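You operate a simulated robot arm through the tools that you are given. There is no shell and no other tool. Be economical: measure what you need, move in short steps, check, and stop when the job is done.

The job below is to be done with a simulated robot arm. You get a single attempt, and the scene is never put back.

JOB
Take the white pot from the top of the small wooden shelf and put it on top of the yellow spool. Then put the green screen from the top of the wall bench on the top of the grey bench. Then switch the orange switch on. Then open the bottom grey drawer, fetch the yellow cloth from the inside of the bottom grey drawer and set it on the lower shelf of the tall wooden table and shut the drawer again. Then switch the blue switch on. Then fetch the all green tray and set it on the top of the pump bench. Then open the left desk drawer, put the steel weight from the middle shelf of the screen rack inside, then shut the drawer. Do these in the order given. Set down upright: white pot, steel weight.

The check looks at the end state, three seconds after you hand in, the way a careful person would. Anything else that was tipped, shoved, dropped, spilled or broken makes it a failure. Flat cloth is picked up by pressing the open fingertips on it (5 to 10 N) and closing them slowly along it; thin cloth reads only 2 to 8 mm in the jaws.

ROBOT AND FRAMES
A 7-joint arm with a two-finger parallel gripper on a trunk, on a base that drives. Base frame: it is fixed to the floor where the robot stands at the start and does not move with it; the origin is under the middle of the robot, x ahead of it, y to its left, z up; the surface under the hand at the start is at about z = 0.88. Lengths are in m, angles in rad, forces in N, time in s.
With the tool pointing down near the work surface it reaches from about 0.28 to 0.72 m from the robot's upright axis, wherever it stands. Its first joint turns from -2.897 to 2.897 rad. Places, roughly: all green tray (12x5x4 cm) [-7.4, -0.5, 0.5]; blue switch [-2, -0.3, 0.9]; bottom grey drawer [-1.4, -0.3, 0.3]; green screen (19x4x25 cm) [0.5, 0, 1]; left desk drawer [-8.9, -0.3, 0.7]; left desk drawer inside [-9, -0.3, 0.7]; lower shelf of the tall wooden table [-1.8, 4.3, 0.4]; orange switch [-1.2, -0.2, 0.8]; steel weight (8x5x5 cm) [-7.6, -0.5, 0.5]; top of the grey bench [-1.5, -0.5, 0.8]; top of the pump bench [-4.6, -0.5, 0.8]; yellow cloth (11x8x3 cm) [-1.3, -0.3, 0.3]; yellow spool (6x6x5 cm) [0.6, -0.5, 0.9]. Payload 3.43 kg.
Tool frame: the origin (TCP) lies between the finger pads and is the grasp point; the fingertips stand 0.034 m ahead of it; z points along the fingers, y is the line along which they close. Largest opening 0.128 m; finger width 0.024, thickness 0.012; the body of the gripper, 0.048 by 0.13 m, starts 0.096 m behind the TCP.
Orientation is that of the tool frame in the base frame, as [roll, pitch, yaw] about the fixed x, y, z axes, in that order (R = Rz(yaw) Ry(pitch) Rx(roll)). With the fingers straight down and closing along the base's y, the tool's x points along the base's -x, its y along +y and its z along -z.

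CONTROLS
- The arm moves only by the tool servo_tool. Its argument "moves" is text: rows parted by semicolons, each of 7 numbers parted by spaces: the shift along the tool's x, y, z in m, then the turn, a rotation vector about the tool's x, y, z in rad, then the closure, from 0 (fully open) to 1 (shut). In form: tx ty tz wx wy wz gripper; .... A call has 1 to 8 rows; each row is the pose to reach, as a shift and turn from the pose commanded when the call began, along the tool's axes at that moment. Rows are played at 5 a second. More than 0.05 m and 0.15 rad between two rows, or a gripper value outside its range, and nothing of the call is played. Where a pose cannot be reached the arm comes as near as it can. A force on the tool above 40 N (or 10 N above the force at the start of the call, whichever is more), or a blocked arm, ends the call early, and 0.2 s more pass. Each finger travels about 0.108 m/s and halts on what it meets, pressing with about 44 N; the grip force reading is that of the motor and also rises with nothing between the fingers. The clock runs only during rows and for 0.2 s after the last one: add rows that repeat a pose to give the fingers time. It gives the time, the measured TCP pose, the force on the tool (base axes), the opening and the grip force at its end, in the units of the frame above (readings bear some noise), with the torque about the TCP (base axes, N m) and any sound that the robot's microphone picked up.
- Cameras (640 x 400 px; columns grow to the right, rows downward): "scene" is now at [-0.0074, 0.0953, 1.4683]; the picture's right is [-0.49, -0.87, 0.00], its down [-0.32, 0.18, -0.93] and it looks along [0.81, -0.46, -0.36] (base axes); focal length 218 px, centre (320, 200). "wrist" rides on the gripper at [0.076, -0.011, -0.16] in the tool frame; the picture's right is [0.15, 0.99, 0.00], its down [-0.88, 0.13, -0.46] and it looks along [-0.45, 0.07, 0.89] (tool axes); focal length 234 px, centre (320, 200). There is no depth. A picture from a camera that has moved, and an enlarged one, comes with that camera's place and axes in the base frame and with its lens.
- capture(camera): a new picture of that camera. It takes no simulated time.
- move_column(by): slides the trunk up (or, below 0, down) by that many m; the arm and the scene camera ride with it, the base frame stays. It gives what a move gives, with no picture.
- steer(legs): drives the robot by 1 to 6 legs, each [ahead, left, turn to the left] in m, m and rad, along the robot's own axes; the way and the turn of a leg run together, so that a leg with both is an arc; at most 1.5 m and 3.142 rad a leg. The arm and the cameras ride along, it lands a little off, and it stops where it bumps. It gives what a move gives.
- turn_head(pan, tilt): turns the head with the scene camera to pan (to the left, within 1.501 rad either way) and tilt (down, from -0.506 to 1.204), counted from straight ahead of the robot. It gives what a move gives.
- inspect(camera, box): a new picture of the part [left, top, right, bottom] of that camera's present view, enlarged. It takes no simulated time.
- job_done(): hands the job in; it is judged then, once.

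Work in short steps. Places have to be worked out from the pictures, the camera data and where the tool is seen: move nearer, look again, correct. Check each grasp and each placing, and mend what went wrong. You have 483 turns and 228 pictures in all, those below and enlarged ones among them. Open the gripper and draw the arm clear of the work before you hand the job in, unless the task says otherwise; then end with one line.

The tools are called as name(argument=value, ...) on one line, values as JSON. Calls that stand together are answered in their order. servo_tool: Moves the arm, as the interface text tells. Its arguments: {"type":"object","properties":{"moves":{"type":"string"}},"required":["moves"]} The other tools are called the same way: move_column (by) slides the trunk up or down; steer (legs) drives the base; turn_head (pan, tilt) turns the head that bears the scene camera; capture (camera) takes a picture; inspect (camera, box) takes an enlarged picture of a part of a camera's view; job_done () hands the job in.

At the start:

```text
time_s: 0.0
tool_pos: [0.4089, -0.2325, 1.0003]
ee_rot: [3.141, 0.0, -3.141]
ft_force: [0.2, 0.1, 0.6]
ft_torque: [-0.03, 0.03, -0.03]
gripper_width: 0.1279
finger_force: 0.1
trunk travel left (down, up): [-0.15, 0.174]
robot x, y, heading: [0.0031, 0.0015, -0.003]
head pan, tilt: [-0.513, 0.37]
```

scene: 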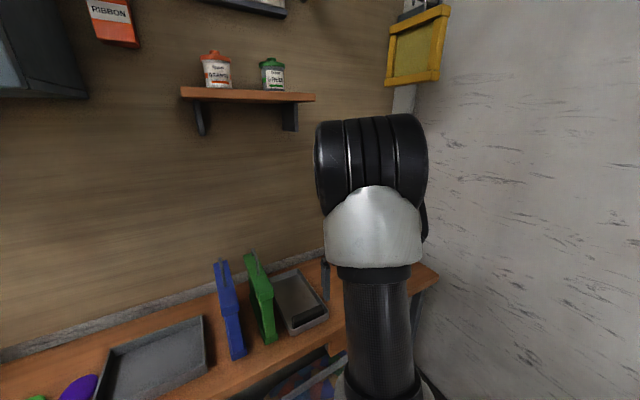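
wrist: 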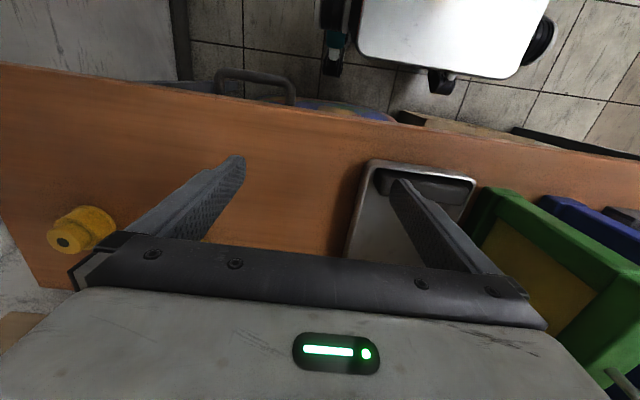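

I'll first look closer at the wall shelf with the pots and survey the left side.

inspect(camera="scene", box=[160, 0, 480, 200])

turn_head(pan=0.3, tilt=0.5)

capture(camera="scene")

```text
2.00 times, centred on (320, 100) of scene
camera zoom: at [-0.0074, 0.0953, 1.4683], right [-0.49, -0.87, 0.0], down [-0.32, 0.18, -0.93], along [0.81, -0.46, -0.36], focal length 436 px, centre (320, 400)
```

zoom: 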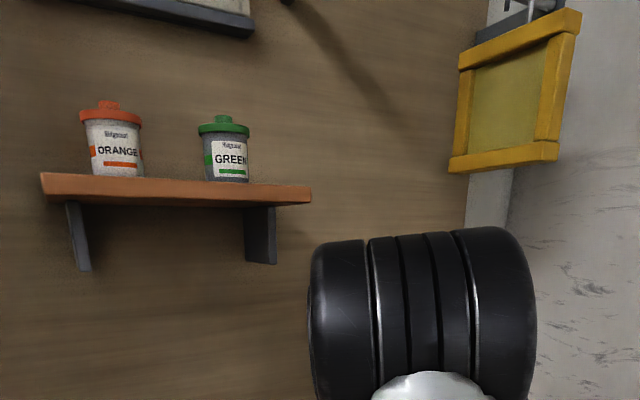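

```text
time_s: 1.1
tool_pos: [0.4059, -0.231, 0.9998]
ee_rot: [-3.141, 0.0, -3.141]
ft_force: [-0.6, 0.5, -0.4]
ft_torque: [-0.02, -0.03, 0.0]
gripper_width: 0.1283
finger_force: 0.1
trunk travel left (down, up): [-0.15, 0.174]
robot x, y, heading: [-0.0024, -0.002, 0.004]
head pan, tilt: [0.3, 0.499]
```

```text
224 pictures are left
camera scene: at [-0.0015, 0.1677, 1.4565], right [0.29, -0.96, 0.0], down [-0.46, -0.14, -0.88], along [0.84, 0.26, -0.48], focal length 218 px, centre (320, 200)
```

scene: 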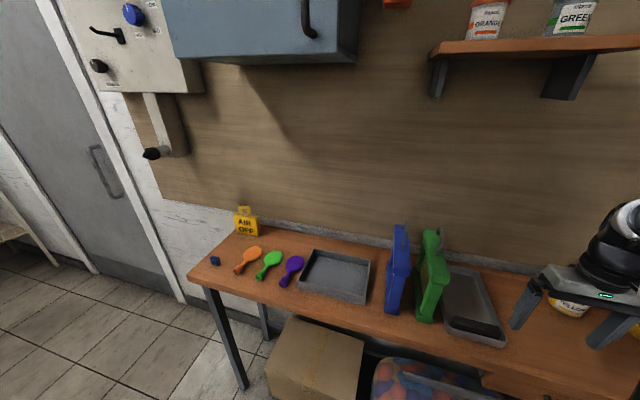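

Two pots on this wall shelf, plus something by the spool. I'll look to the right and farther around to find all candidates for "white pot".

turn_head(pan=-1.2, tilt=0.4)

capture(camera="scene")

turn_head(pan=1.3, tilt=0.3)

capture(camera="scene")

turn_head(pan=-0.3, tilt=-0.1)

capture(camera="scene")

```text
time_s: 2.7
tool_pos: [0.4076, -0.2305, 1.0]
ee_rot: [3.141, 0.0, 3.141]
ft_force: [0.8, -0.2, -0.5]
ft_torque: [-0.03, 0.01, -0.01]
gripper_width: 0.1279
finger_force: 0.0
trunk travel left (down, up): [-0.15, 0.174]
robot x, y, heading: [0.0004, 0.0045, -0.001]
head pan, tilt: [-1.201, 0.4]
```

```text
223 pictures are left
camera scene: at [-0.0548, 0.0546, 1.4656], right [-0.93, -0.36, 0.0], down [-0.14, 0.36, -0.92], along [0.33, -0.86, -0.39], focal length 218 px, centre (320, 200)
```

scene: 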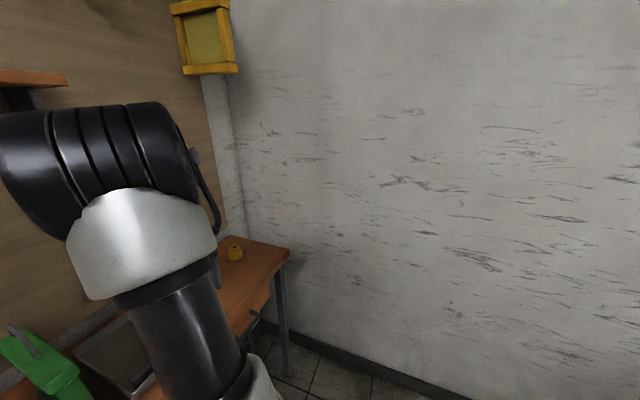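

```text
time_s: 5.0
tool_pos: [0.4077, -0.2322, 0.9996]
ee_rot: [3.141, 0.002, -3.141]
ft_force: [0.1, 0.1, 0.8]
ft_torque: [0.01, 0.02, 0.0]
gripper_width: 0.128
finger_force: 0.0
trunk travel left (down, up): [-0.15, 0.174]
robot x, y, heading: [-0.0013, 0.0022, -0.0]
head pan, tilt: [1.3, 0.3]
```

```text
222 pictures are left
camera scene: at [-0.0634, 0.2309, 1.4749], right [0.96, -0.27, 0.0], down [-0.08, -0.28, -0.96], along [0.26, 0.92, -0.3], focal length 218 px, centre (320, 200)
```

scene: 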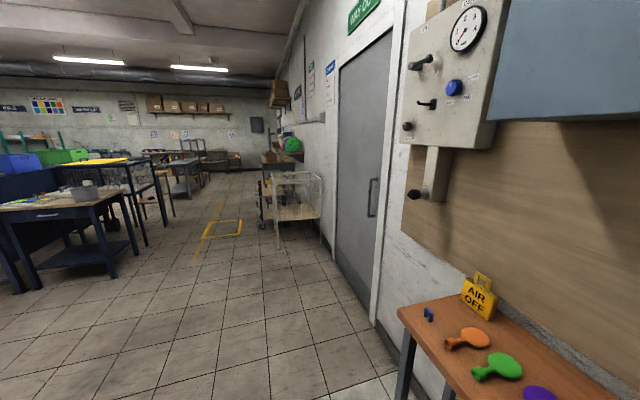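

```text
time_s: 6.7
tool_pos: [0.4076, -0.2315, 0.9996]
ee_rot: [3.141, 0.001, 3.141]
ft_force: [-1.0, 0.6, -0.5]
ft_torque: [0.01, 0.01, 0.0]
gripper_width: 0.1279
finger_force: 0.1
trunk travel left (down, up): [-0.15, 0.174]
robot x, y, heading: [0.0013, -0.0035, 0.003]
head pan, tilt: [-0.3, -0.099]
```

```text
221 pictures are left
camera scene: at [-0.0052, 0.1152, 1.5114], right [-0.3, -0.96, 0.0], down [0.09, -0.03, -1.0], along [0.95, -0.29, 0.1], focal length 218 px, centre (320, 200)
```

scene: 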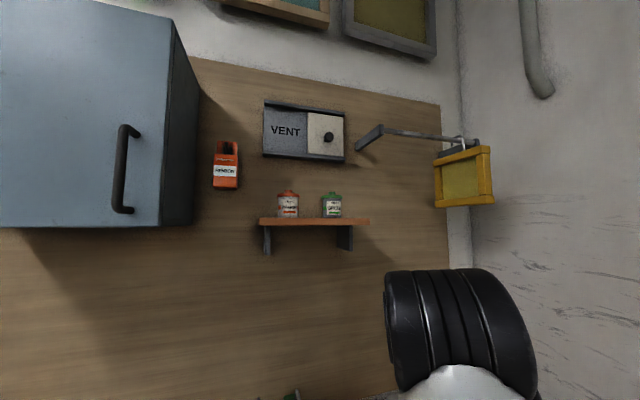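

Zooming on the two pots to compare body colours.

inspect(camera="scene", box=[250, 170, 380, 250])

turn_head(pan=-0.6, tilt=0.9)

capture(camera="scene")

```text
4.92 times, centred on (315, 210) of scene
camera zoom: at [-0.0052, 0.1152, 1.5114], right [-0.3, -0.96, 0.0], down [0.09, -0.03, -1.0], along [0.95, -0.29, 0.1], focal length 1074 px, centre (345, 151)
```

zoom: 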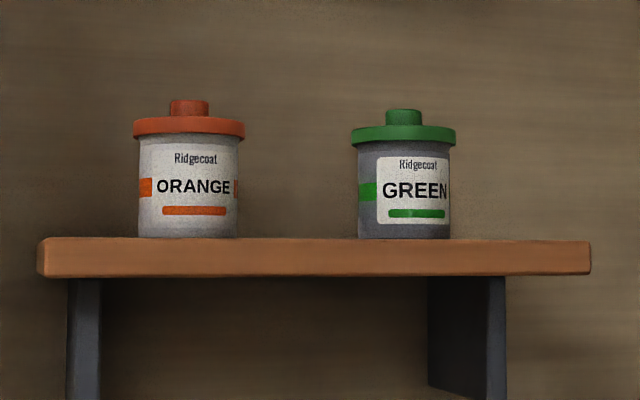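

```text
time_s: 8.0
tool_pos: [0.4083, -0.2296, 0.9994]
ee_rot: [3.14, 0.0, 3.141]
ft_force: [-0.3, -0.6, 0.4]
ft_torque: [0.01, 0.0, -0.02]
gripper_width: 0.128
finger_force: 0.0
trunk travel left (down, up): [-0.15, 0.174]
robot x, y, heading: [0.0004, -0.0008, 0.005]
head pan, tilt: [-0.6, 0.901]
```

```text
219 pictures are left
camera scene: at [-0.0261, 0.0982, 1.4227], right [-0.56, -0.83, 0.0], down [-0.65, 0.44, -0.62], along [0.51, -0.35, -0.78], focal length 218 px, centre (320, 200)
```

scene: 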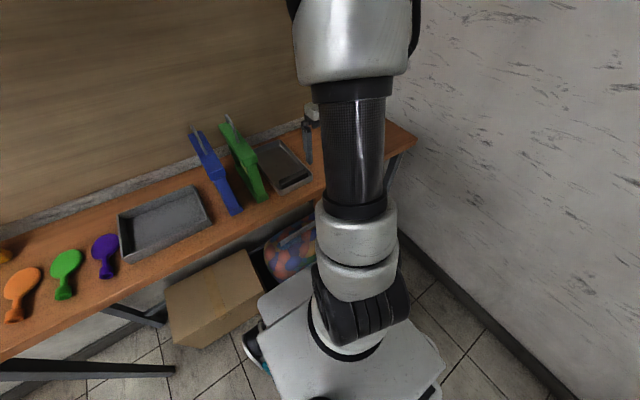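

The orange-labelled pot has the white body (the other is grey). There also seems to be a pot on the bench hidden behind the hand, so I raise and retract the hand and look again.

servo_tool(moves="0 0.03 -0.05 0 0 0 0; 0.03 0.07 -0.1 0 0 0 0; 0.05 0.12 -0.15 0 0 0 0; 0.05 0.17 -0.18 0 0 0 0; 0.05 0.22 -0.18 0 0 0 0")

capture(camera="wrist")

capture(camera="scene")

```text
refused: row 1 steps farther than a row can; nothing moved
```

```text
218 pictures are left
camera wrist: at [0.3323, -0.2438, 1.1586], right [-0.15, 0.99, 0.0], down [0.88, 0.13, 0.46], along [0.45, 0.07, -0.89], focal length 234 px, centre (320, 200)
```

wrist: 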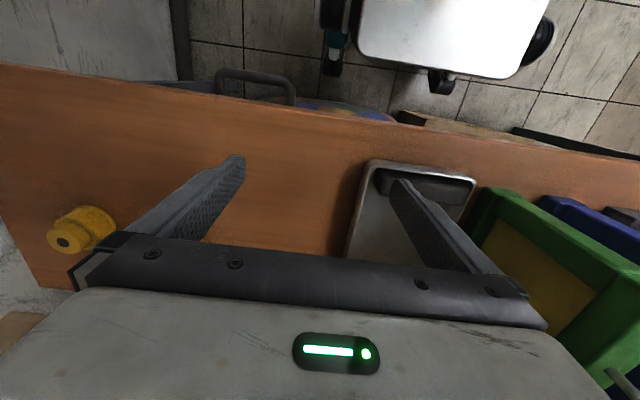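

```text
217 pictures are left
camera scene: at [-0.0261, 0.0982, 1.4227], right [-0.56, -0.83, 0.0], down [-0.65, 0.44, -0.62], along [0.51, -0.35, -0.78], focal length 218 px, centre (320, 200)
```

scene: 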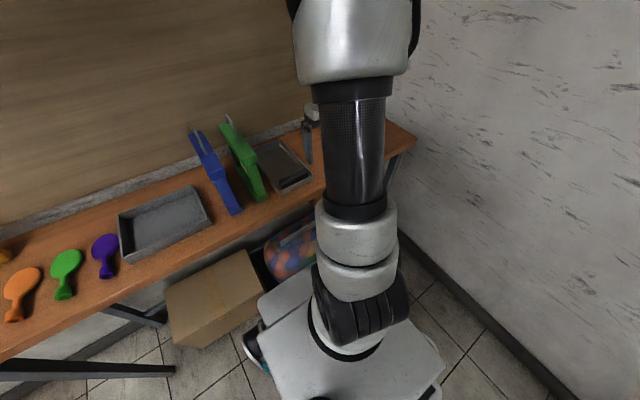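

Steps are limited to 0.05 m total; retry with shorter steps.

servo_tool(moves="0 0.02 -0.04 0 0 0 0; 0.02 0.05 -0.07 0 0 0 0; 0.03 0.08 -0.1 0 0 0 0; 0.04 0.11 -0.13 0 0 0 0; 0.05 0.15 -0.15 0 0 0 0; 0.05 0.19 -0.17 0 0 0 0; 0.05 0.23 -0.18 0 0 0 0")

```text
time_s: 9.6
tool_pos: [0.3619, -0.0031, 1.1741]
ee_rot: [-3.14, -0.028, 3.138]
ft_force: [-0.1, 0.3, -0.4]
ft_torque: [0.01, 0.01, 0.02]
gripper_width: 0.1279
finger_force: 0.0
trunk travel left (down, up): [-0.15, 0.174]
robot x, y, heading: [0.0012, 0.0035, -0.001]
head pan, tilt: [-0.6, 0.901]
```

Now view the bench from both cameras.

capture(camera="wrist")

capture(camera="scene")

```text
216 pictures are left
camera wrist: at [0.2896, -0.0157, 1.3343], right [-0.14, 0.99, 0.0], down [0.89, 0.13, 0.43], along [0.43, 0.06, -0.9], focal length 234 px, centre (320, 200)
```

wrist: 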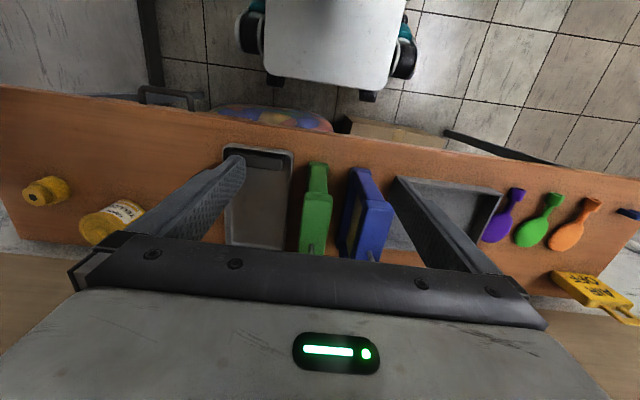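

```text
215 pictures are left
camera scene: at [-0.0258, 0.0851, 1.4365], right [-0.66, -0.75, 0.0], down [-0.5, 0.44, -0.75], along [0.56, -0.5, -0.66], focal length 218 px, centre (320, 200)
```

scene: 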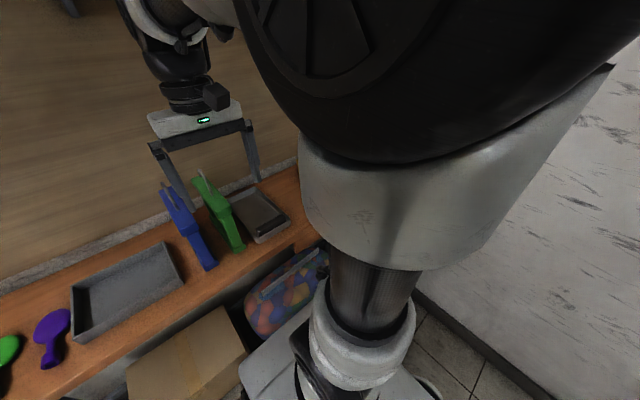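

Spool top centre ≈ (0.55, -0.517, 0.93); a separate "yellow" pot stands near it. Wall is at x≈0.73, so the target pot is near (0.65, 0.015, 1.53). I raise the trunk and then pitch the tool forward.

move_column(by=0.17)

servo_tool(moves="0 0 -0.03 0 -0.14 0 0; 0 0 -0.06 0 -0.28 0 0; 0 0 -0.09 0 -0.42 0 0; 0 0 -0.1 0 -0.56 0 0; 0 0 -0.1 0 -0.7 0 0; 0 0 -0.1 0 -0.84 0 0; 0 0 -0.1 0 -0.98 0 0; 0 0 -0.1 0 -1.1 0 0")

turn_head(pan=0, tilt=0)

capture(camera="scene")

capture(camera="wrist")

```text
time_s: 11.5
tool_pos: [0.3608, -0.0022, 1.3458]
ee_rot: [3.141, -0.021, 3.141]
ft_force: [0.4, 0.5, 0.2]
ft_torque: [0.02, 0.01, -0.02]
gripper_width: 0.1281
finger_force: 0.0
trunk travel left (down, up): [-0.32, 0.004]
robot x, y, heading: [-0.001, 0.0032, -0.001]
head pan, tilt: [-0.6, 0.901]
```

```text
time_s: 12.2
tool_pos: [0.3849, -0.0055, 1.3504]
ee_rot: [3.139, 0.119, 3.137]
ft_force: [0.3, 0.1, -0.7]
ft_torque: [-0.01, 0.02, -0.01]
gripper_width: 0.128
finger_force: 0.1
trunk travel left (down, up): [-0.32, 0.004]
robot x, y, heading: [0.0003, 0.0, 0.0]
head pan, tilt: [-0.6, 0.901]
stopped in row 3: the arm was blocked; the commanded pose is now the measured one
```

```text
time_s: 13.4
tool_pos: [0.3849, -0.0047, 1.3513]
ee_rot: [3.14, 0.119, 3.138]
ft_force: [0.7, -0.1, 0.8]
ft_torque: [0.02, 0.0, -0.01]
gripper_width: 0.1279
finger_force: 0.0
trunk travel left (down, up): [-0.32, 0.004]
robot x, y, heading: [0.0024, -0.0008, -0.0]
head pan, tilt: [0.0, 0.0]
```

```text
214 pictures are left
camera scene: at [-0.0044, 0.1022, 1.6617], right [-0.42, -0.91, 0.0], down [-0.11, 0.05, -0.99], along [0.9, -0.42, -0.12], focal length 218 px, centre (320, 200)
```

scene: 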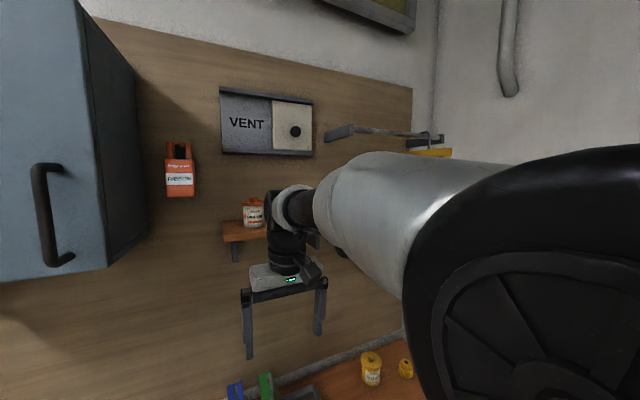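

```text
213 pictures are left
camera wrist: at [0.2912, -0.0174, 1.4989], right [-0.14, 0.99, -0.02], down [0.82, 0.13, 0.56], along [0.55, 0.07, -0.83], focal length 234 px, centre (320, 200)
```

wrist: 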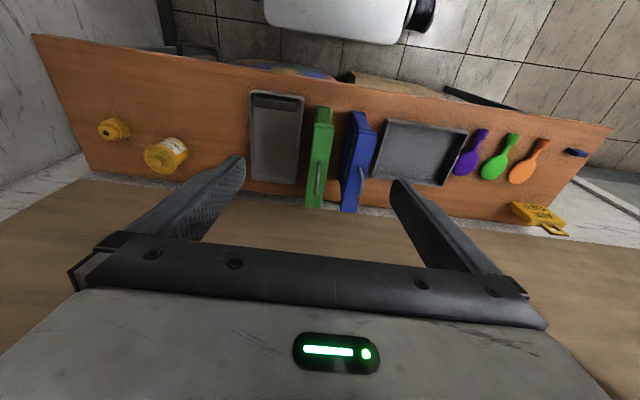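

The arm blocks when folded so close; I'll tilt while moving the TCP forward and slightly lower.

servo_tool(moves="-0.02 0 0.02 0 -0.12 0 0; -0.04 0 0.02 0 -0.26 0 0; -0.07 0 0.02 0 -0.4 0 0; -0.1 0 0.02 0 -0.54 0 0; -0.12 0 0.02 0 -0.68 0 0; -0.14 0 0.02 0 -0.82 0 0")

```text
time_s: 14.8
tool_pos: [0.5265, -0.0029, 1.3529]
ee_rot: [3.141, 0.953, 3.138]
ft_force: [-0.1, -0.1, 0.6]
ft_torque: [0.0, 0.01, 0.01]
gripper_width: 0.1281
finger_force: 0.0
trunk travel left (down, up): [-0.32, 0.004]
robot x, y, heading: [-0.0008, 0.0, 0.001]
head pan, tilt: [0.0, 0.0]
```

Works. Continue to pitch ≈1.3 while retreating a bit, then look with the wrist camera.

servo_tool(moves="0 0 0 0 -0.14 0 0; 0 0 -0.02 0 -0.28 0 0; 0 0 -0.04 0 -0.36 0 0; 0 0 -0.05 0 -0.36 0 0")

capture(camera="wrist")

capture(camera="scene")

```text
time_s: 15.8
tool_pos: [0.4835, -0.0036, 1.3829]
ee_rot: [3.136, 1.311, 3.135]
ft_force: [-0.4, 0.0, 0.9]
ft_torque: [-0.01, 0.0, 0.0]
gripper_width: 0.1282
finger_force: 0.1
trunk travel left (down, up): [-0.32, 0.004]
robot x, y, heading: [-0.002, 0.0009, 0.005]
head pan, tilt: [0.0, 0.0]
```

```text
212 pictures are left
camera wrist: at [0.3106, -0.0165, 1.3496], right [-0.03, 0.99, -0.14], down [-0.21, 0.13, 0.97], along [0.98, 0.06, 0.21], focal length 234 px, centre (320, 200)
```

wrist: 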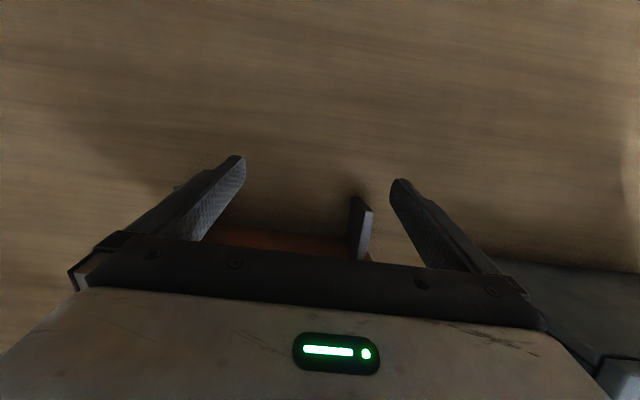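

```text
211 pictures are left
camera scene: at [0.0015, 0.1409, 1.6726], right [0.0, -1.0, 0.0], down [0.0, 0.0, -1.0], along [1.0, 0.0, 0.0], focal length 218 px, centre (320, 200)
```

scene: 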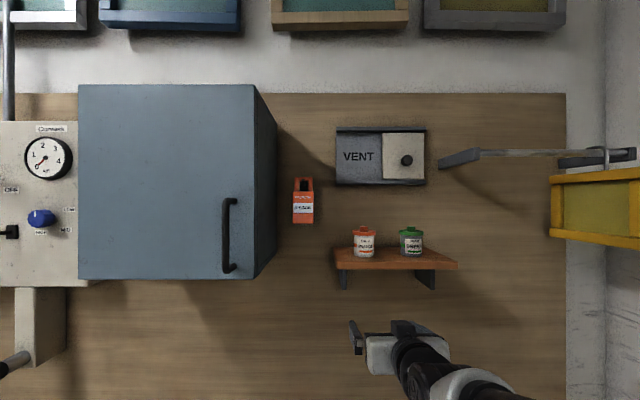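

Clear head-on view now. Enlarge it for accurate measurement of the pot and shelf.

inspect(camera="scene", box=[320, 215, 480, 315])

```text
4.00 times, centred on (400, 265) of scene
camera zoom: at [0.0015, 0.1409, 1.6726], right [0.0, -1.0, 0.0], down [0.0, 0.0, -1.0], along [1.0, 0.0, 0.0], focal length 872 px, centre (0, -60)
```

zoom: 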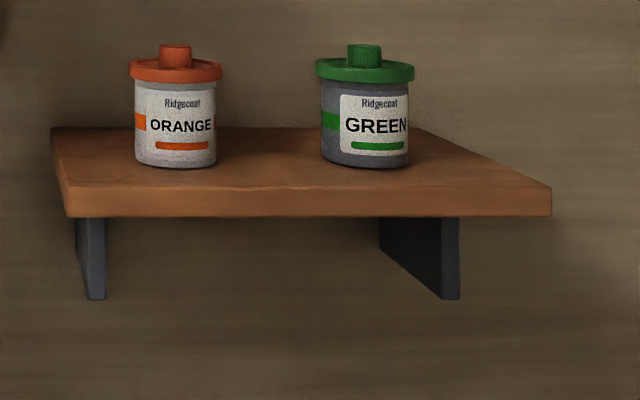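

Pot centre ≈ (0.63, 0.017), shelf top z≈1.516, shelf front x≈0.545, body z 1.516–1.577. I rise to z≈1.547 in front of the shelf.

servo_tool(moves="-0.038 0.005 -0.019 0 0 0 0; -0.075 0.01 -0.037 0 0 0 0; -0.113 0.016 -0.056 0 0 0 0; -0.15 0.021 -0.0745 0 0 0 0; -0.15 0.021 -0.0745 0 0 0 0")

capture(camera="wrist")

capture(camera="scene")

```text
time_s: 17.0
tool_pos: [0.4512, 0.0153, 1.5455]
ee_rot: [3.136, 1.31, 3.132]
ft_force: [0.1, -0.7, -0.8]
ft_torque: [0.04, 0.0, 0.02]
gripper_width: 0.1281
finger_force: 0.1
trunk travel left (down, up): [-0.32, 0.004]
robot x, y, heading: [0.0011, 0.0008, -0.001]
head pan, tilt: [0.0, 0.0]
```

```text
209 pictures are left
camera wrist: at [0.2772, 0.0038, 1.5124], right [-0.04, 0.99, -0.14], down [-0.21, 0.13, 0.97], along [0.98, 0.06, 0.21], focal length 234 px, centre (320, 200)
```

wrist: 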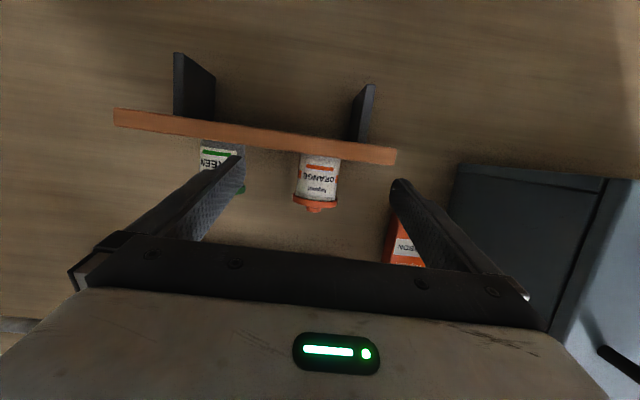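

```text
208 pictures are left
camera scene: at [0.0017, 0.1409, 1.6726], right [0.0, -1.0, 0.0], down [0.0, 0.0, -1.0], along [1.0, 0.0, 0.0], focal length 218 px, centre (320, 200)
```

scene: 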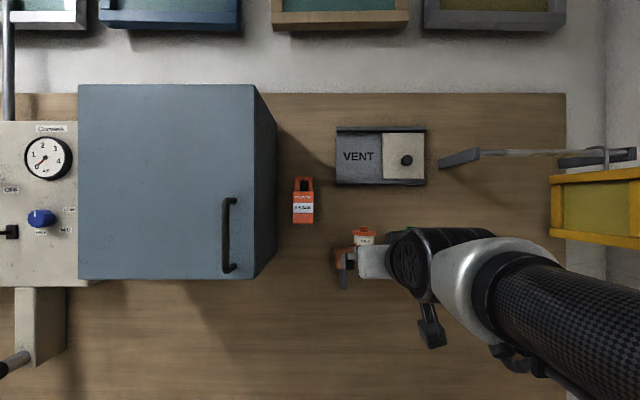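

Aligned (y≈0.018). Advancing straight in along +x to x≈0.63.

servo_tool(moves="-0.013 0.0 0.045 0 0 0 0; -0.025 0.001 0.09 0 0 0 0; -0.037 0.002 0.13 0 0 0 0; -0.047 0.002 0.171 0 0 0 0; -0.047 0.002 0.171 0 0 0 0")

capture(camera="wrist")

capture(camera="scene")

```text
time_s: 18.2
tool_pos: [0.6294, 0.0195, 1.5466]
ee_rot: [3.134, 1.311, 3.133]
ft_force: [-0.2, 0.5, -0.3]
ft_torque: [-0.02, 0.02, 0.0]
gripper_width: 0.128
finger_force: 0.0
trunk travel left (down, up): [-0.32, 0.004]
robot x, y, heading: [-0.0016, 0.0016, 0.002]
head pan, tilt: [0.0, 0.0]
```

```text
207 pictures are left
camera wrist: at [0.4556, 0.0067, 1.5128], right [-0.04, 0.99, -0.14], down [-0.21, 0.13, 0.97], along [0.98, 0.06, 0.21], focal length 234 px, centre (320, 200)
```

wrist: 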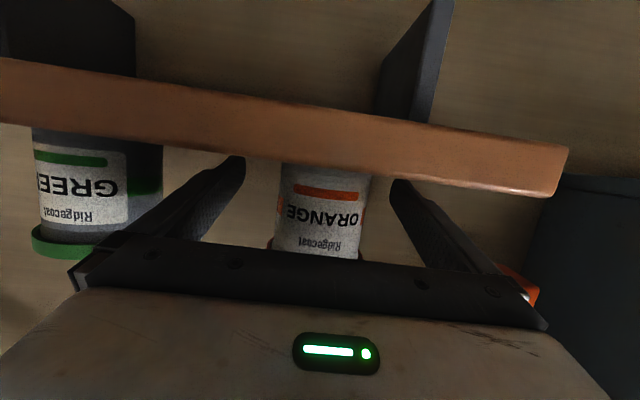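

```text
206 pictures are left
camera scene: at [0.0015, 0.141, 1.6726], right [0.0, -1.0, 0.0], down [0.0, 0.0, -1.0], along [1.0, 0.0, 0.0], focal length 218 px, centre (320, 200)
```

scene: 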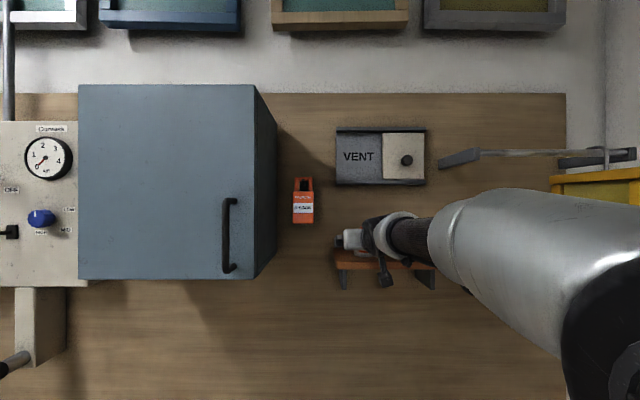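

Pot is between the fingers. Closing in steps so it centres gently.

servo_tool(moves="0 0 0 0 0 0 0.3; 0 0 0 0 0 0 0.45; 0 0 0 0 0 0 0.55; 0 0 0 0 0 0 0.65; 0 0 0 0 0 0 0.8; 0 0 0 0 0 0 0.8")

capture(camera="wrist")

```text
time_s: 19.6
tool_pos: [0.6285, 0.0192, 1.5471]
ee_rot: [3.135, 1.311, 3.134]
ft_force: [0.4, -0.3, 2.0]
ft_torque: [-0.07, 0.07, 0.0]
gripper_width: 0.0543
finger_force: 44.0
trunk travel left (down, up): [-0.32, 0.004]
robot x, y, heading: [0.0027, 0.0021, 0.003]
head pan, tilt: [0.0, 0.0]
```

```text
205 pictures are left
camera wrist: at [0.4553, 0.0063, 1.513], right [-0.03, 0.99, -0.14], down [-0.21, 0.13, 0.97], along [0.98, 0.06, 0.21], focal length 234 px, centre (320, 200)
```

wrist: 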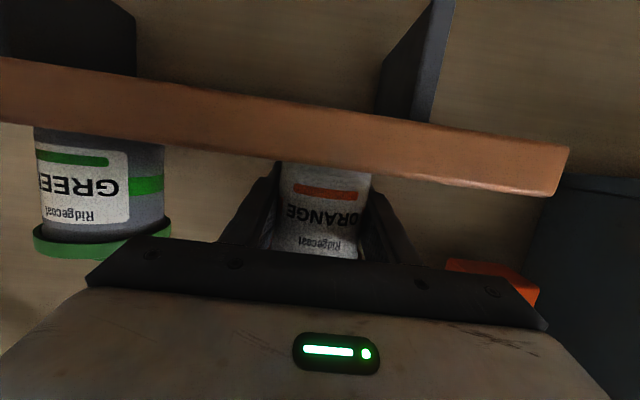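

Gripped (0.054 m). Lift 4 cm and retract.

servo_tool(moves="-0.019 0 -0.005 0 0 0 0.8; -0.039 0 -0.01 0 0 0 0.8; -0.029 0 -0.05 0 0 0 0.8; -0.018 0 -0.095 0 0 0 0.8; -0.007 0 -0.14 0 0 0 0.8; 0.004 0 -0.185 0 0 0 0.8; 0.004 0 -0.185 0 0 0 0.8")

capture(camera="wrist")

```text
time_s: 21.2
tool_pos: [0.4484, 0.0197, 1.5896]
ee_rot: [3.135, 1.312, 3.133]
ft_force: [-0.1, 0.4, -0.9]
ft_torque: [0.0, -0.07, -0.02]
gripper_width: 0.0549
finger_force: 44.2
trunk travel left (down, up): [-0.32, 0.004]
robot x, y, heading: [-0.0004, -0.0018, 0.001]
head pan, tilt: [0.0, 0.0]
heard: snap
```

```text
204 pictures are left
camera wrist: at [0.2743, 0.0075, 1.5566], right [-0.04, 0.99, -0.14], down [-0.21, 0.13, 0.97], along [0.98, 0.06, 0.21], focal length 234 px, centre (320, 200)
```

wrist: 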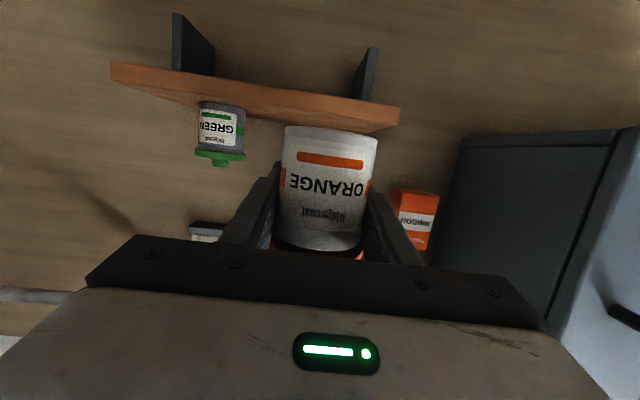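

A "snap" was heard; checking the scene for what that was.

capture(camera="scene")

```text
203 pictures are left
camera scene: at [0.0019, 0.1409, 1.6726], right [0.0, -1.0, 0.0], down [0.0, 0.0, -1.0], along [1.0, 0.0, 0.0], focal length 218 px, centre (320, 200)
```

scene: 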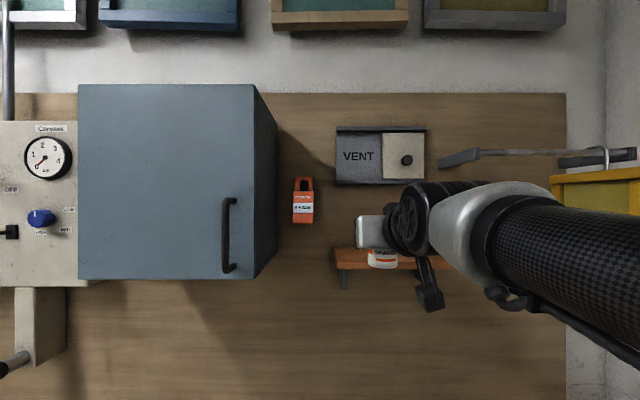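

Nothing else is disturbed; the pot is held. Lower the trunk (pot stays above the screens) and shift the base right by 0.2.

move_column(by=-0.25)

steer(legs=[[0, -0.2, 0]])

turn_head(pan=-0.4, tilt=0.6)

capture(camera="scene")

```text
time_s: 23.8
tool_pos: [0.4483, 0.0198, 1.3398]
ee_rot: [3.135, 1.31, 3.135]
ft_force: [-0.1, -0.2, -1.4]
ft_torque: [0.0, -0.03, -0.02]
gripper_width: 0.0549
finger_force: 43.8
trunk travel left (down, up): [-0.07, 0.254]
robot x, y, heading: [-0.0029, 0.0001, 0.0]
head pan, tilt: [0.0, 0.0]
```

```text
time_s: 26.3
tool_pos: [0.4486, -0.1787, 1.3399]
ee_rot: [3.137, 1.311, 3.134]
ft_force: [0.3, 0.2, -1.5]
ft_torque: [0.0, -0.04, 0.0]
gripper_width: 0.055
finger_force: 43.8
trunk travel left (down, up): [-0.07, 0.254]
robot x, y, heading: [0.0003, -0.198, -0.003]
head pan, tilt: [0.0, 0.0]
```

```text
time_s: 27.3
tool_pos: [0.4475, -0.1798, 1.3405]
ee_rot: [3.132, 1.313, 3.127]
ft_force: [-0.5, 0.6, -0.9]
ft_torque: [0.05, -0.01, -0.01]
gripper_width: 0.0549
finger_force: 43.6
trunk travel left (down, up): [-0.07, 0.254]
robot x, y, heading: [-0.0011, -0.1975, 0.002]
head pan, tilt: [-0.4, 0.6]
```

```text
202 pictures are left
camera scene: at [0.0014, -0.0687, 1.374], right [-0.13, -0.99, 0.0], down [-0.5, 0.06, -0.86], along [0.86, -0.11, -0.5], focal length 218 px, centre (320, 200)
```

scene: 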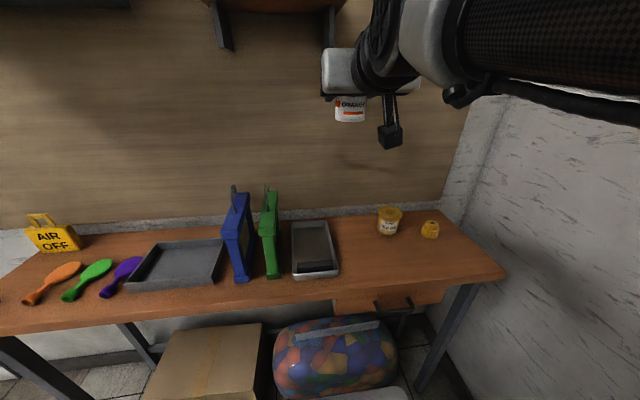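

Enlarging the spool and yellow pot.

inspect(camera="scene", box=[370, 190, 450, 240])

```text
8.00 times, centred on (410, 215) of scene
camera zoom: at [0.0014, -0.0687, 1.374], right [-0.13, -0.99, 0.0], down [-0.5, 0.06, -0.86], along [0.86, -0.11, -0.5], focal length 1745 px, centre (-400, 80)
```

zoom: 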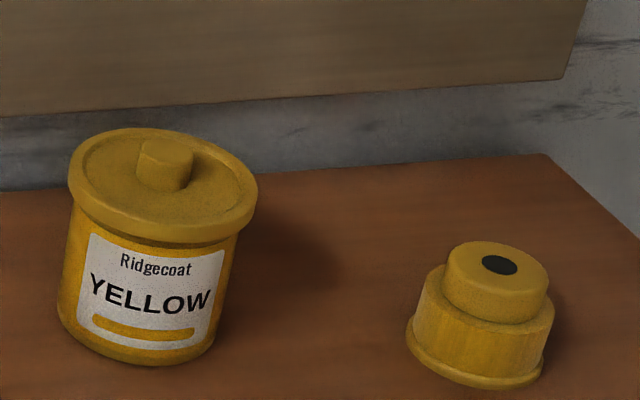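

Spool ≈ (0.556, -0.529), top z≈0.93; hub is stepped. Move the pot over it at height first.

servo_tool(moves="-0.0035 -0.0434 0.013 0 0 0 0.8; -0.007 -0.0868 0.026 0 0 0 0.8; -0.0104 -0.13 0.039 0 0 0 0.8; -0.0138 -0.1735 0.052 0 0 0 0.8; -0.0173 -0.217 0.065 0 0 0 0.8; -0.0207 -0.26 0.078 0 0 0 0.8; -0.0242 -0.304 0.091 0 0 0 0.8; -0.0276 -0.347 0.104 0 0 0 0.8")

capture(camera="scene")

```text
time_s: 29.1
tool_pos: [0.5531, -0.527, 1.3422]
ee_rot: [3.14, 1.311, 3.136]
ft_force: [-0.5, -0.4, -0.6]
ft_torque: [-0.02, 0.01, -0.02]
gripper_width: 0.0549
finger_force: 44.0
trunk travel left (down, up): [-0.07, 0.254]
robot x, y, heading: [0.003, -0.1953, -0.003]
head pan, tilt: [-0.4, 0.6]
```

```text
200 pictures are left
camera scene: at [-0.0069, -0.0915, 1.3673], right [-0.39, -0.92, 0.0], down [-0.52, 0.22, -0.83], along [0.76, -0.32, -0.56], focal length 218 px, centre (320, 200)
```

scene: 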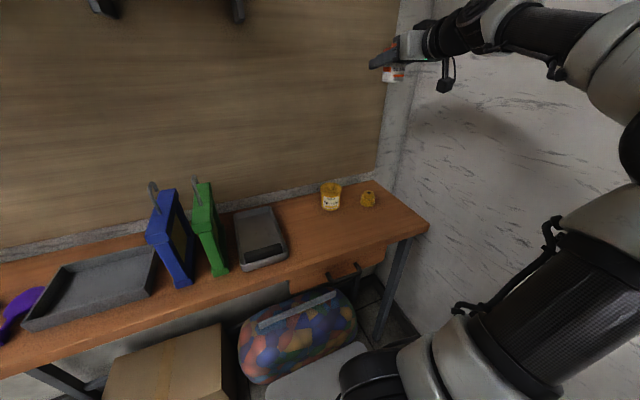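

Descend to z≈1.09, then measure both pot and spool.

servo_tool(moves="0.0403 0 0.0107 0 0 0 0.8; 0.0805 0 0.0213 0 0 0 0.8; 0.1208 0 0.032 0 0 0 0.8; 0.161 0 0.0427 0 0 0 0.8; 0.2013 0 0.0533 0 0 0 0.8; 0.2415 0 0.064 0 0 0 0.8; 0.2415 0 0.064 0 0 0 0.8")

inspect(camera="scene", box=[300, 110, 460, 210])

capture(camera="wrist")

```text
time_s: 30.7
tool_pos: [0.5555, -0.5244, 1.0896]
ee_rot: [3.139, 1.312, 3.137]
ft_force: [-0.3, -0.1, -0.3]
ft_torque: [0.01, -0.03, -0.01]
gripper_width: 0.0548
finger_force: 44.0
trunk travel left (down, up): [-0.07, 0.254]
robot x, y, heading: [-0.0008, -0.1999, -0.004]
head pan, tilt: [-0.4, 0.6]
```

```text
4.00 times, centred on (380, 160) of scene
camera zoom: at [-0.0068, -0.0918, 1.3674], right [-0.39, -0.92, 0.0], down [-0.52, 0.22, -0.82], along [0.76, -0.32, -0.57], focal length 872 px, centre (80, 360)
```

zoom: 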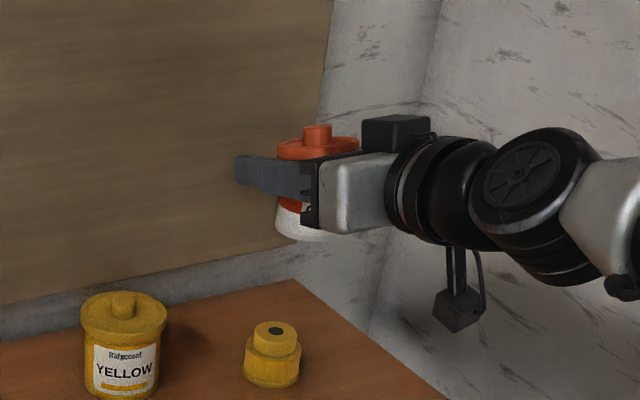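

```text
198 pictures are left
camera wrist: at [0.3807, -0.5368, 1.0564], right [-0.04, 0.99, -0.14], down [-0.21, 0.13, 0.97], along [0.98, 0.06, 0.21], focal length 234 px, centre (320, 200)
```

wrist: 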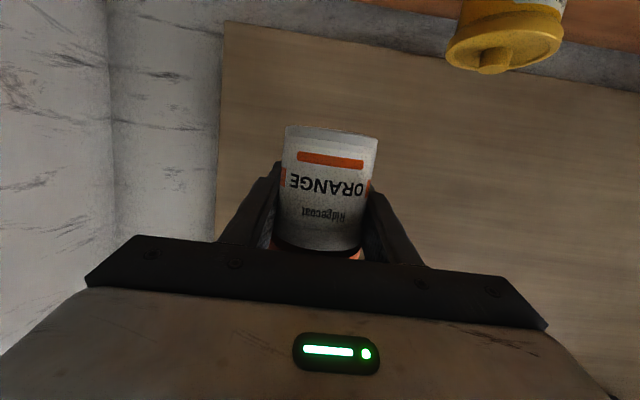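

Pot bottom is at about TCP−0.047, pot centre x≈0.539 vs spool (0.553, -0.526). Shift +0.015 x and descend 0.09, then check.

servo_tool(moves="0.025 0 0.02 0 0 0 0.8; 0.055 0 0.03 0 0 0 0.8; 0.083 -0.001 0.0376 0 0 0 0.8; 0.083 -0.001 0.0376 0 0 0 0.8")

inspect(camera="scene", box=[340, 150, 420, 200])

capture(camera="wrist")

```text
time_s: 31.7
tool_pos: [0.5697, -0.526, 1.0011]
ee_rot: [3.134, 1.31, 3.133]
ft_force: [0.8, 0.2, -1.2]
ft_torque: [0.0, 0.0, 0.01]
gripper_width: 0.055
finger_force: 43.7
trunk travel left (down, up): [-0.07, 0.254]
robot x, y, heading: [0.0031, -0.1996, 0.001]
head pan, tilt: [-0.4, 0.6]
```

```text
8.00 times, centred on (380, 175) of scene
camera zoom: at [-0.0068, -0.0918, 1.3674], right [-0.39, -0.92, 0.0], down [-0.52, 0.22, -0.82], along [0.76, -0.32, -0.57], focal length 1745 px, centre (-160, 400)
```

zoom: 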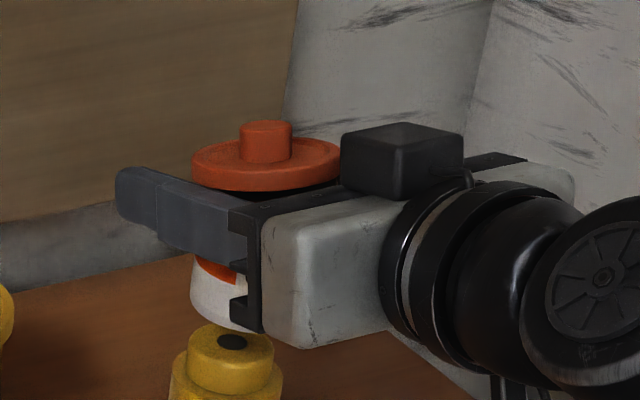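

```text
196 pictures are left
camera wrist: at [0.3959, -0.5388, 0.9667], right [-0.03, 0.99, -0.14], down [-0.21, 0.13, 0.97], along [0.98, 0.06, 0.21], focal length 234 px, centre (320, 200)
```

wrist: 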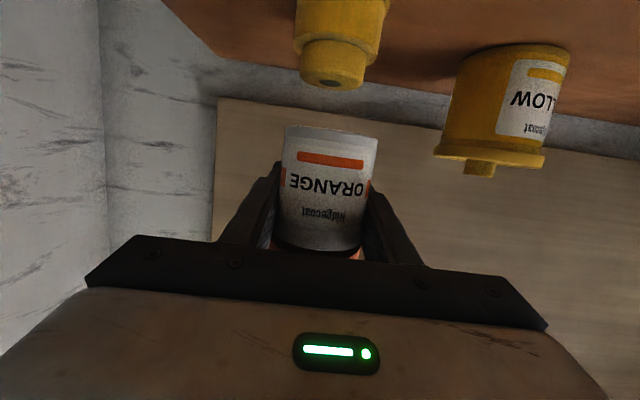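

Nearly aligned (≈4 mm past in x, 3 mm in y). Nudge and descend to just above the hub.

servo_tool(moves="0.009 -0.003 0 0 0 0 0.8; 0.0184 -0.003 0.0007 0 0 0 0.8; 0.0184 -0.003 0.0007 0 0 0 0.8")

inspect(camera="scene", box=[340, 150, 420, 200])

inspect(camera="wrist", box=[240, 20, 480, 170])

```text
time_s: 32.5
tool_pos: [0.5653, -0.5288, 0.9809]
ee_rot: [3.136, 1.311, 3.132]
ft_force: [0.1, 0.2, -0.8]
ft_torque: [0.0, -0.07, -0.01]
gripper_width: 0.0548
finger_force: 44.1
trunk travel left (down, up): [-0.07, 0.254]
robot x, y, heading: [0.0011, -0.1982, -0.003]
head pan, tilt: [-0.4, 0.6]
```

```text
8.00 times, centred on (380, 175) of scene
camera zoom: at [-0.0068, -0.0918, 1.3674], right [-0.39, -0.92, 0.0], down [-0.52, 0.22, -0.83], along [0.76, -0.32, -0.56], focal length 1745 px, centre (-160, 400)
```

zoom: 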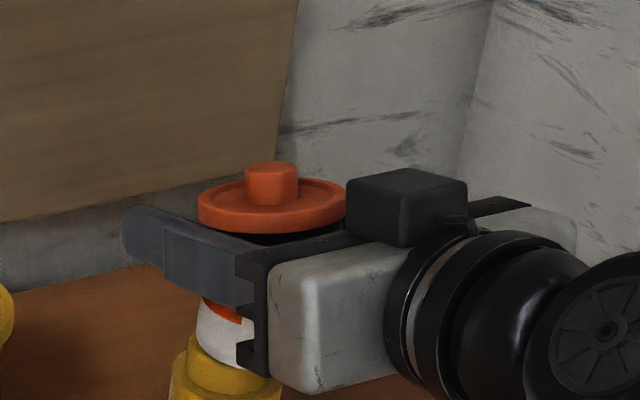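

```text
2.67 times, centred on (360, 95) of wrist
camera zoom: at [0.3916, -0.5418, 0.9481], right [-0.03, 0.99, -0.14], down [-0.21, 0.13, 0.97], along [0.98, 0.06, 0.21], focal length 624 px, centre (213, 480)
```

zoom: 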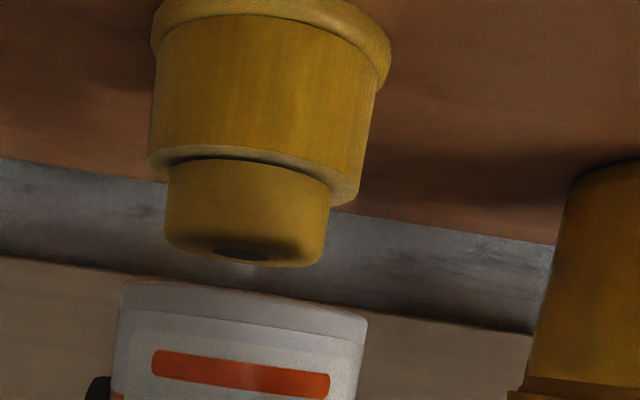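

Lateral is matched; spool is ~8 mm further in x, gap ~8 mm. Shift +0.009 x and lower slowly.

servo_tool(moves="-0.0023 0 0.0087 0 0 0 0.8; 0.0016 0 0.0097 0 0 0 0.8; 0.0035 0 0.0102 0 0 0 0.8; 0.0035 0 0.0102 0 0 0 0.8")

inspect(camera="wrist", box=[240, 20, 480, 170])

```text
time_s: 33.5
tool_pos: [0.5743, -0.5286, 0.9755]
ee_rot: [3.136, 1.31, 3.135]
ft_force: [0.1, 0.9, -1.7]
ft_torque: [0.0, -0.02, -0.01]
gripper_width: 0.0549
finger_force: 43.5
trunk travel left (down, up): [-0.07, 0.254]
robot x, y, heading: [0.0004, -0.1984, -0.002]
head pan, tilt: [-0.4, 0.6]
```

```text
2.67 times, centred on (360, 95) of wrist
camera zoom: at [0.401, -0.5419, 0.9426], right [-0.03, 0.99, -0.14], down [-0.21, 0.13, 0.97], along [0.98, 0.06, 0.21], focal length 624 px, centre (213, 480)
```

zoom: 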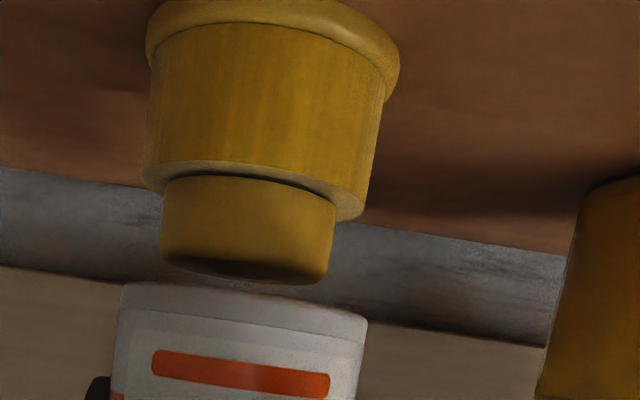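

Continue lowering in 1.5 mm increments watching force.

servo_tool(moves="0.0015 0 0.0004 0 0 0 0.8; 0.0029 0 0.0008 0 0 0 0.8; 0.0043 0 0.0012 0 0 0 0.8; 0.0043 0 0.0012 0 0 0 0.8")

inspect(camera="wrist", box=[240, 20, 480, 170])

```text
time_s: 34.5
tool_pos: [0.5735, -0.5294, 0.9699]
ee_rot: [3.137, 1.31, 3.134]
ft_force: [-0.1, 1.6, -0.9]
ft_torque: [-0.01, -0.04, -0.01]
gripper_width: 0.055
finger_force: 44.1
trunk travel left (down, up): [-0.07, 0.254]
robot x, y, heading: [0.0011, -0.1978, -0.001]
head pan, tilt: [-0.4, 0.6]
```

```text
2.67 times, centred on (360, 95) of wrist
camera zoom: at [0.4007, -0.5418, 0.9378], right [-0.03, 0.99, -0.14], down [-0.21, 0.13, 0.97], along [0.98, 0.06, 0.21], focal length 624 px, centre (213, 480)
```

zoom: 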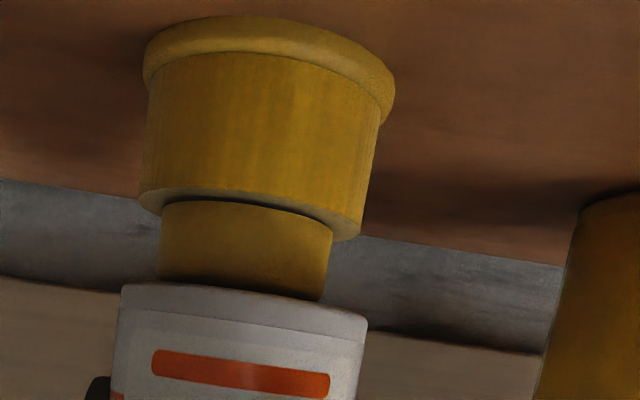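

Almost in contact; lower another 3 mm.

servo_tool(moves="0.0015 0 0.0004 0 0 0 0.8; 0.0029 0 0.0008 0 0 0 0.8; 0.0029 0 0.0008 0 0 0 0.8")

inspect(camera="wrist", box=[240, 20, 480, 170])

```text
time_s: 35.3
tool_pos: [0.5731, -0.5294, 0.9689]
ee_rot: [3.14, 1.313, 3.135]
ft_force: [0.0, 0.3, 2.0]
ft_torque: [-0.08, 0.0, 0.02]
gripper_width: 0.055
finger_force: 44.0
trunk travel left (down, up): [-0.07, 0.254]
robot x, y, heading: [-0.0028, -0.1979, -0.003]
head pan, tilt: [-0.4, 0.6]
```

```text
2.67 times, centred on (360, 95) of wrist
camera zoom: at [0.4009, -0.5419, 0.9356], right [-0.03, 0.99, -0.14], down [-0.21, 0.13, 0.97], along [0.98, 0.06, 0.21], focal length 624 px, centre (213, 480)
```

zoom: 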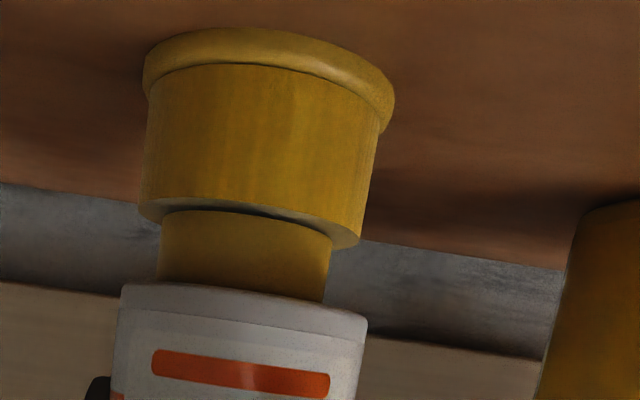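

Contact (≈+2 N). Verify centring from the scene camera before releasing.

inspect(camera="scene", box=[340, 160, 420, 210])

```text
8.00 times, centred on (380, 185) of scene
camera zoom: at [-0.007, -0.0917, 1.3674], right [-0.39, -0.92, 0.0], down [-0.52, 0.22, -0.83], along [0.76, -0.32, -0.56], focal length 1745 px, centre (-160, 320)
```

zoom: 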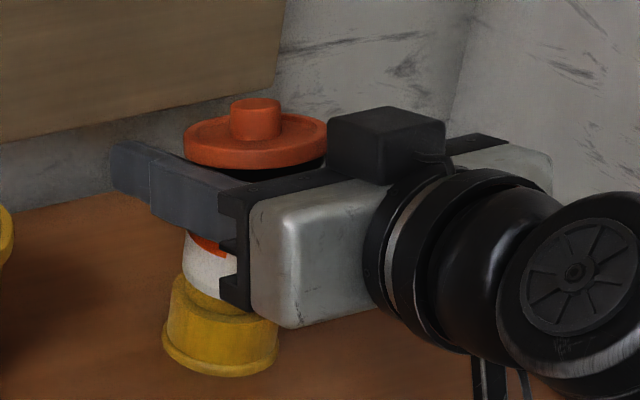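

Axis of pot and spool coincide (col 220 predicted and seen). Release slowly.

servo_tool(moves="0 0 0 0 0 0 0.5; 0 0 0 0 0 0 0.4; 0 0 0 0 0 0 0.3; 0 0 0 0 0 0 0.3")

capture(camera="wrist")

```text
time_s: 36.3
tool_pos: [0.5738, -0.5296, 0.9685]
ee_rot: [3.136, 1.312, 3.136]
ft_force: [-0.2, -0.4, 0.7]
ft_torque: [0.0, 0.0, 0.0]
gripper_width: 0.0897
finger_force: 0.0
trunk travel left (down, up): [-0.07, 0.254]
robot x, y, heading: [0.003, -0.1963, -0.0]
head pan, tilt: [-0.4, 0.6]
```

```text
189 pictures are left
camera wrist: at [0.4008, -0.5418, 0.9353], right [-0.03, 0.99, -0.14], down [-0.21, 0.13, 0.97], along [0.98, 0.06, 0.21], focal length 234 px, centre (320, 200)
```

wrist: 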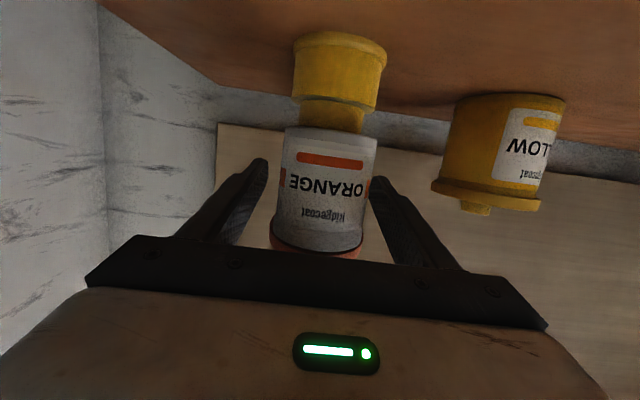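

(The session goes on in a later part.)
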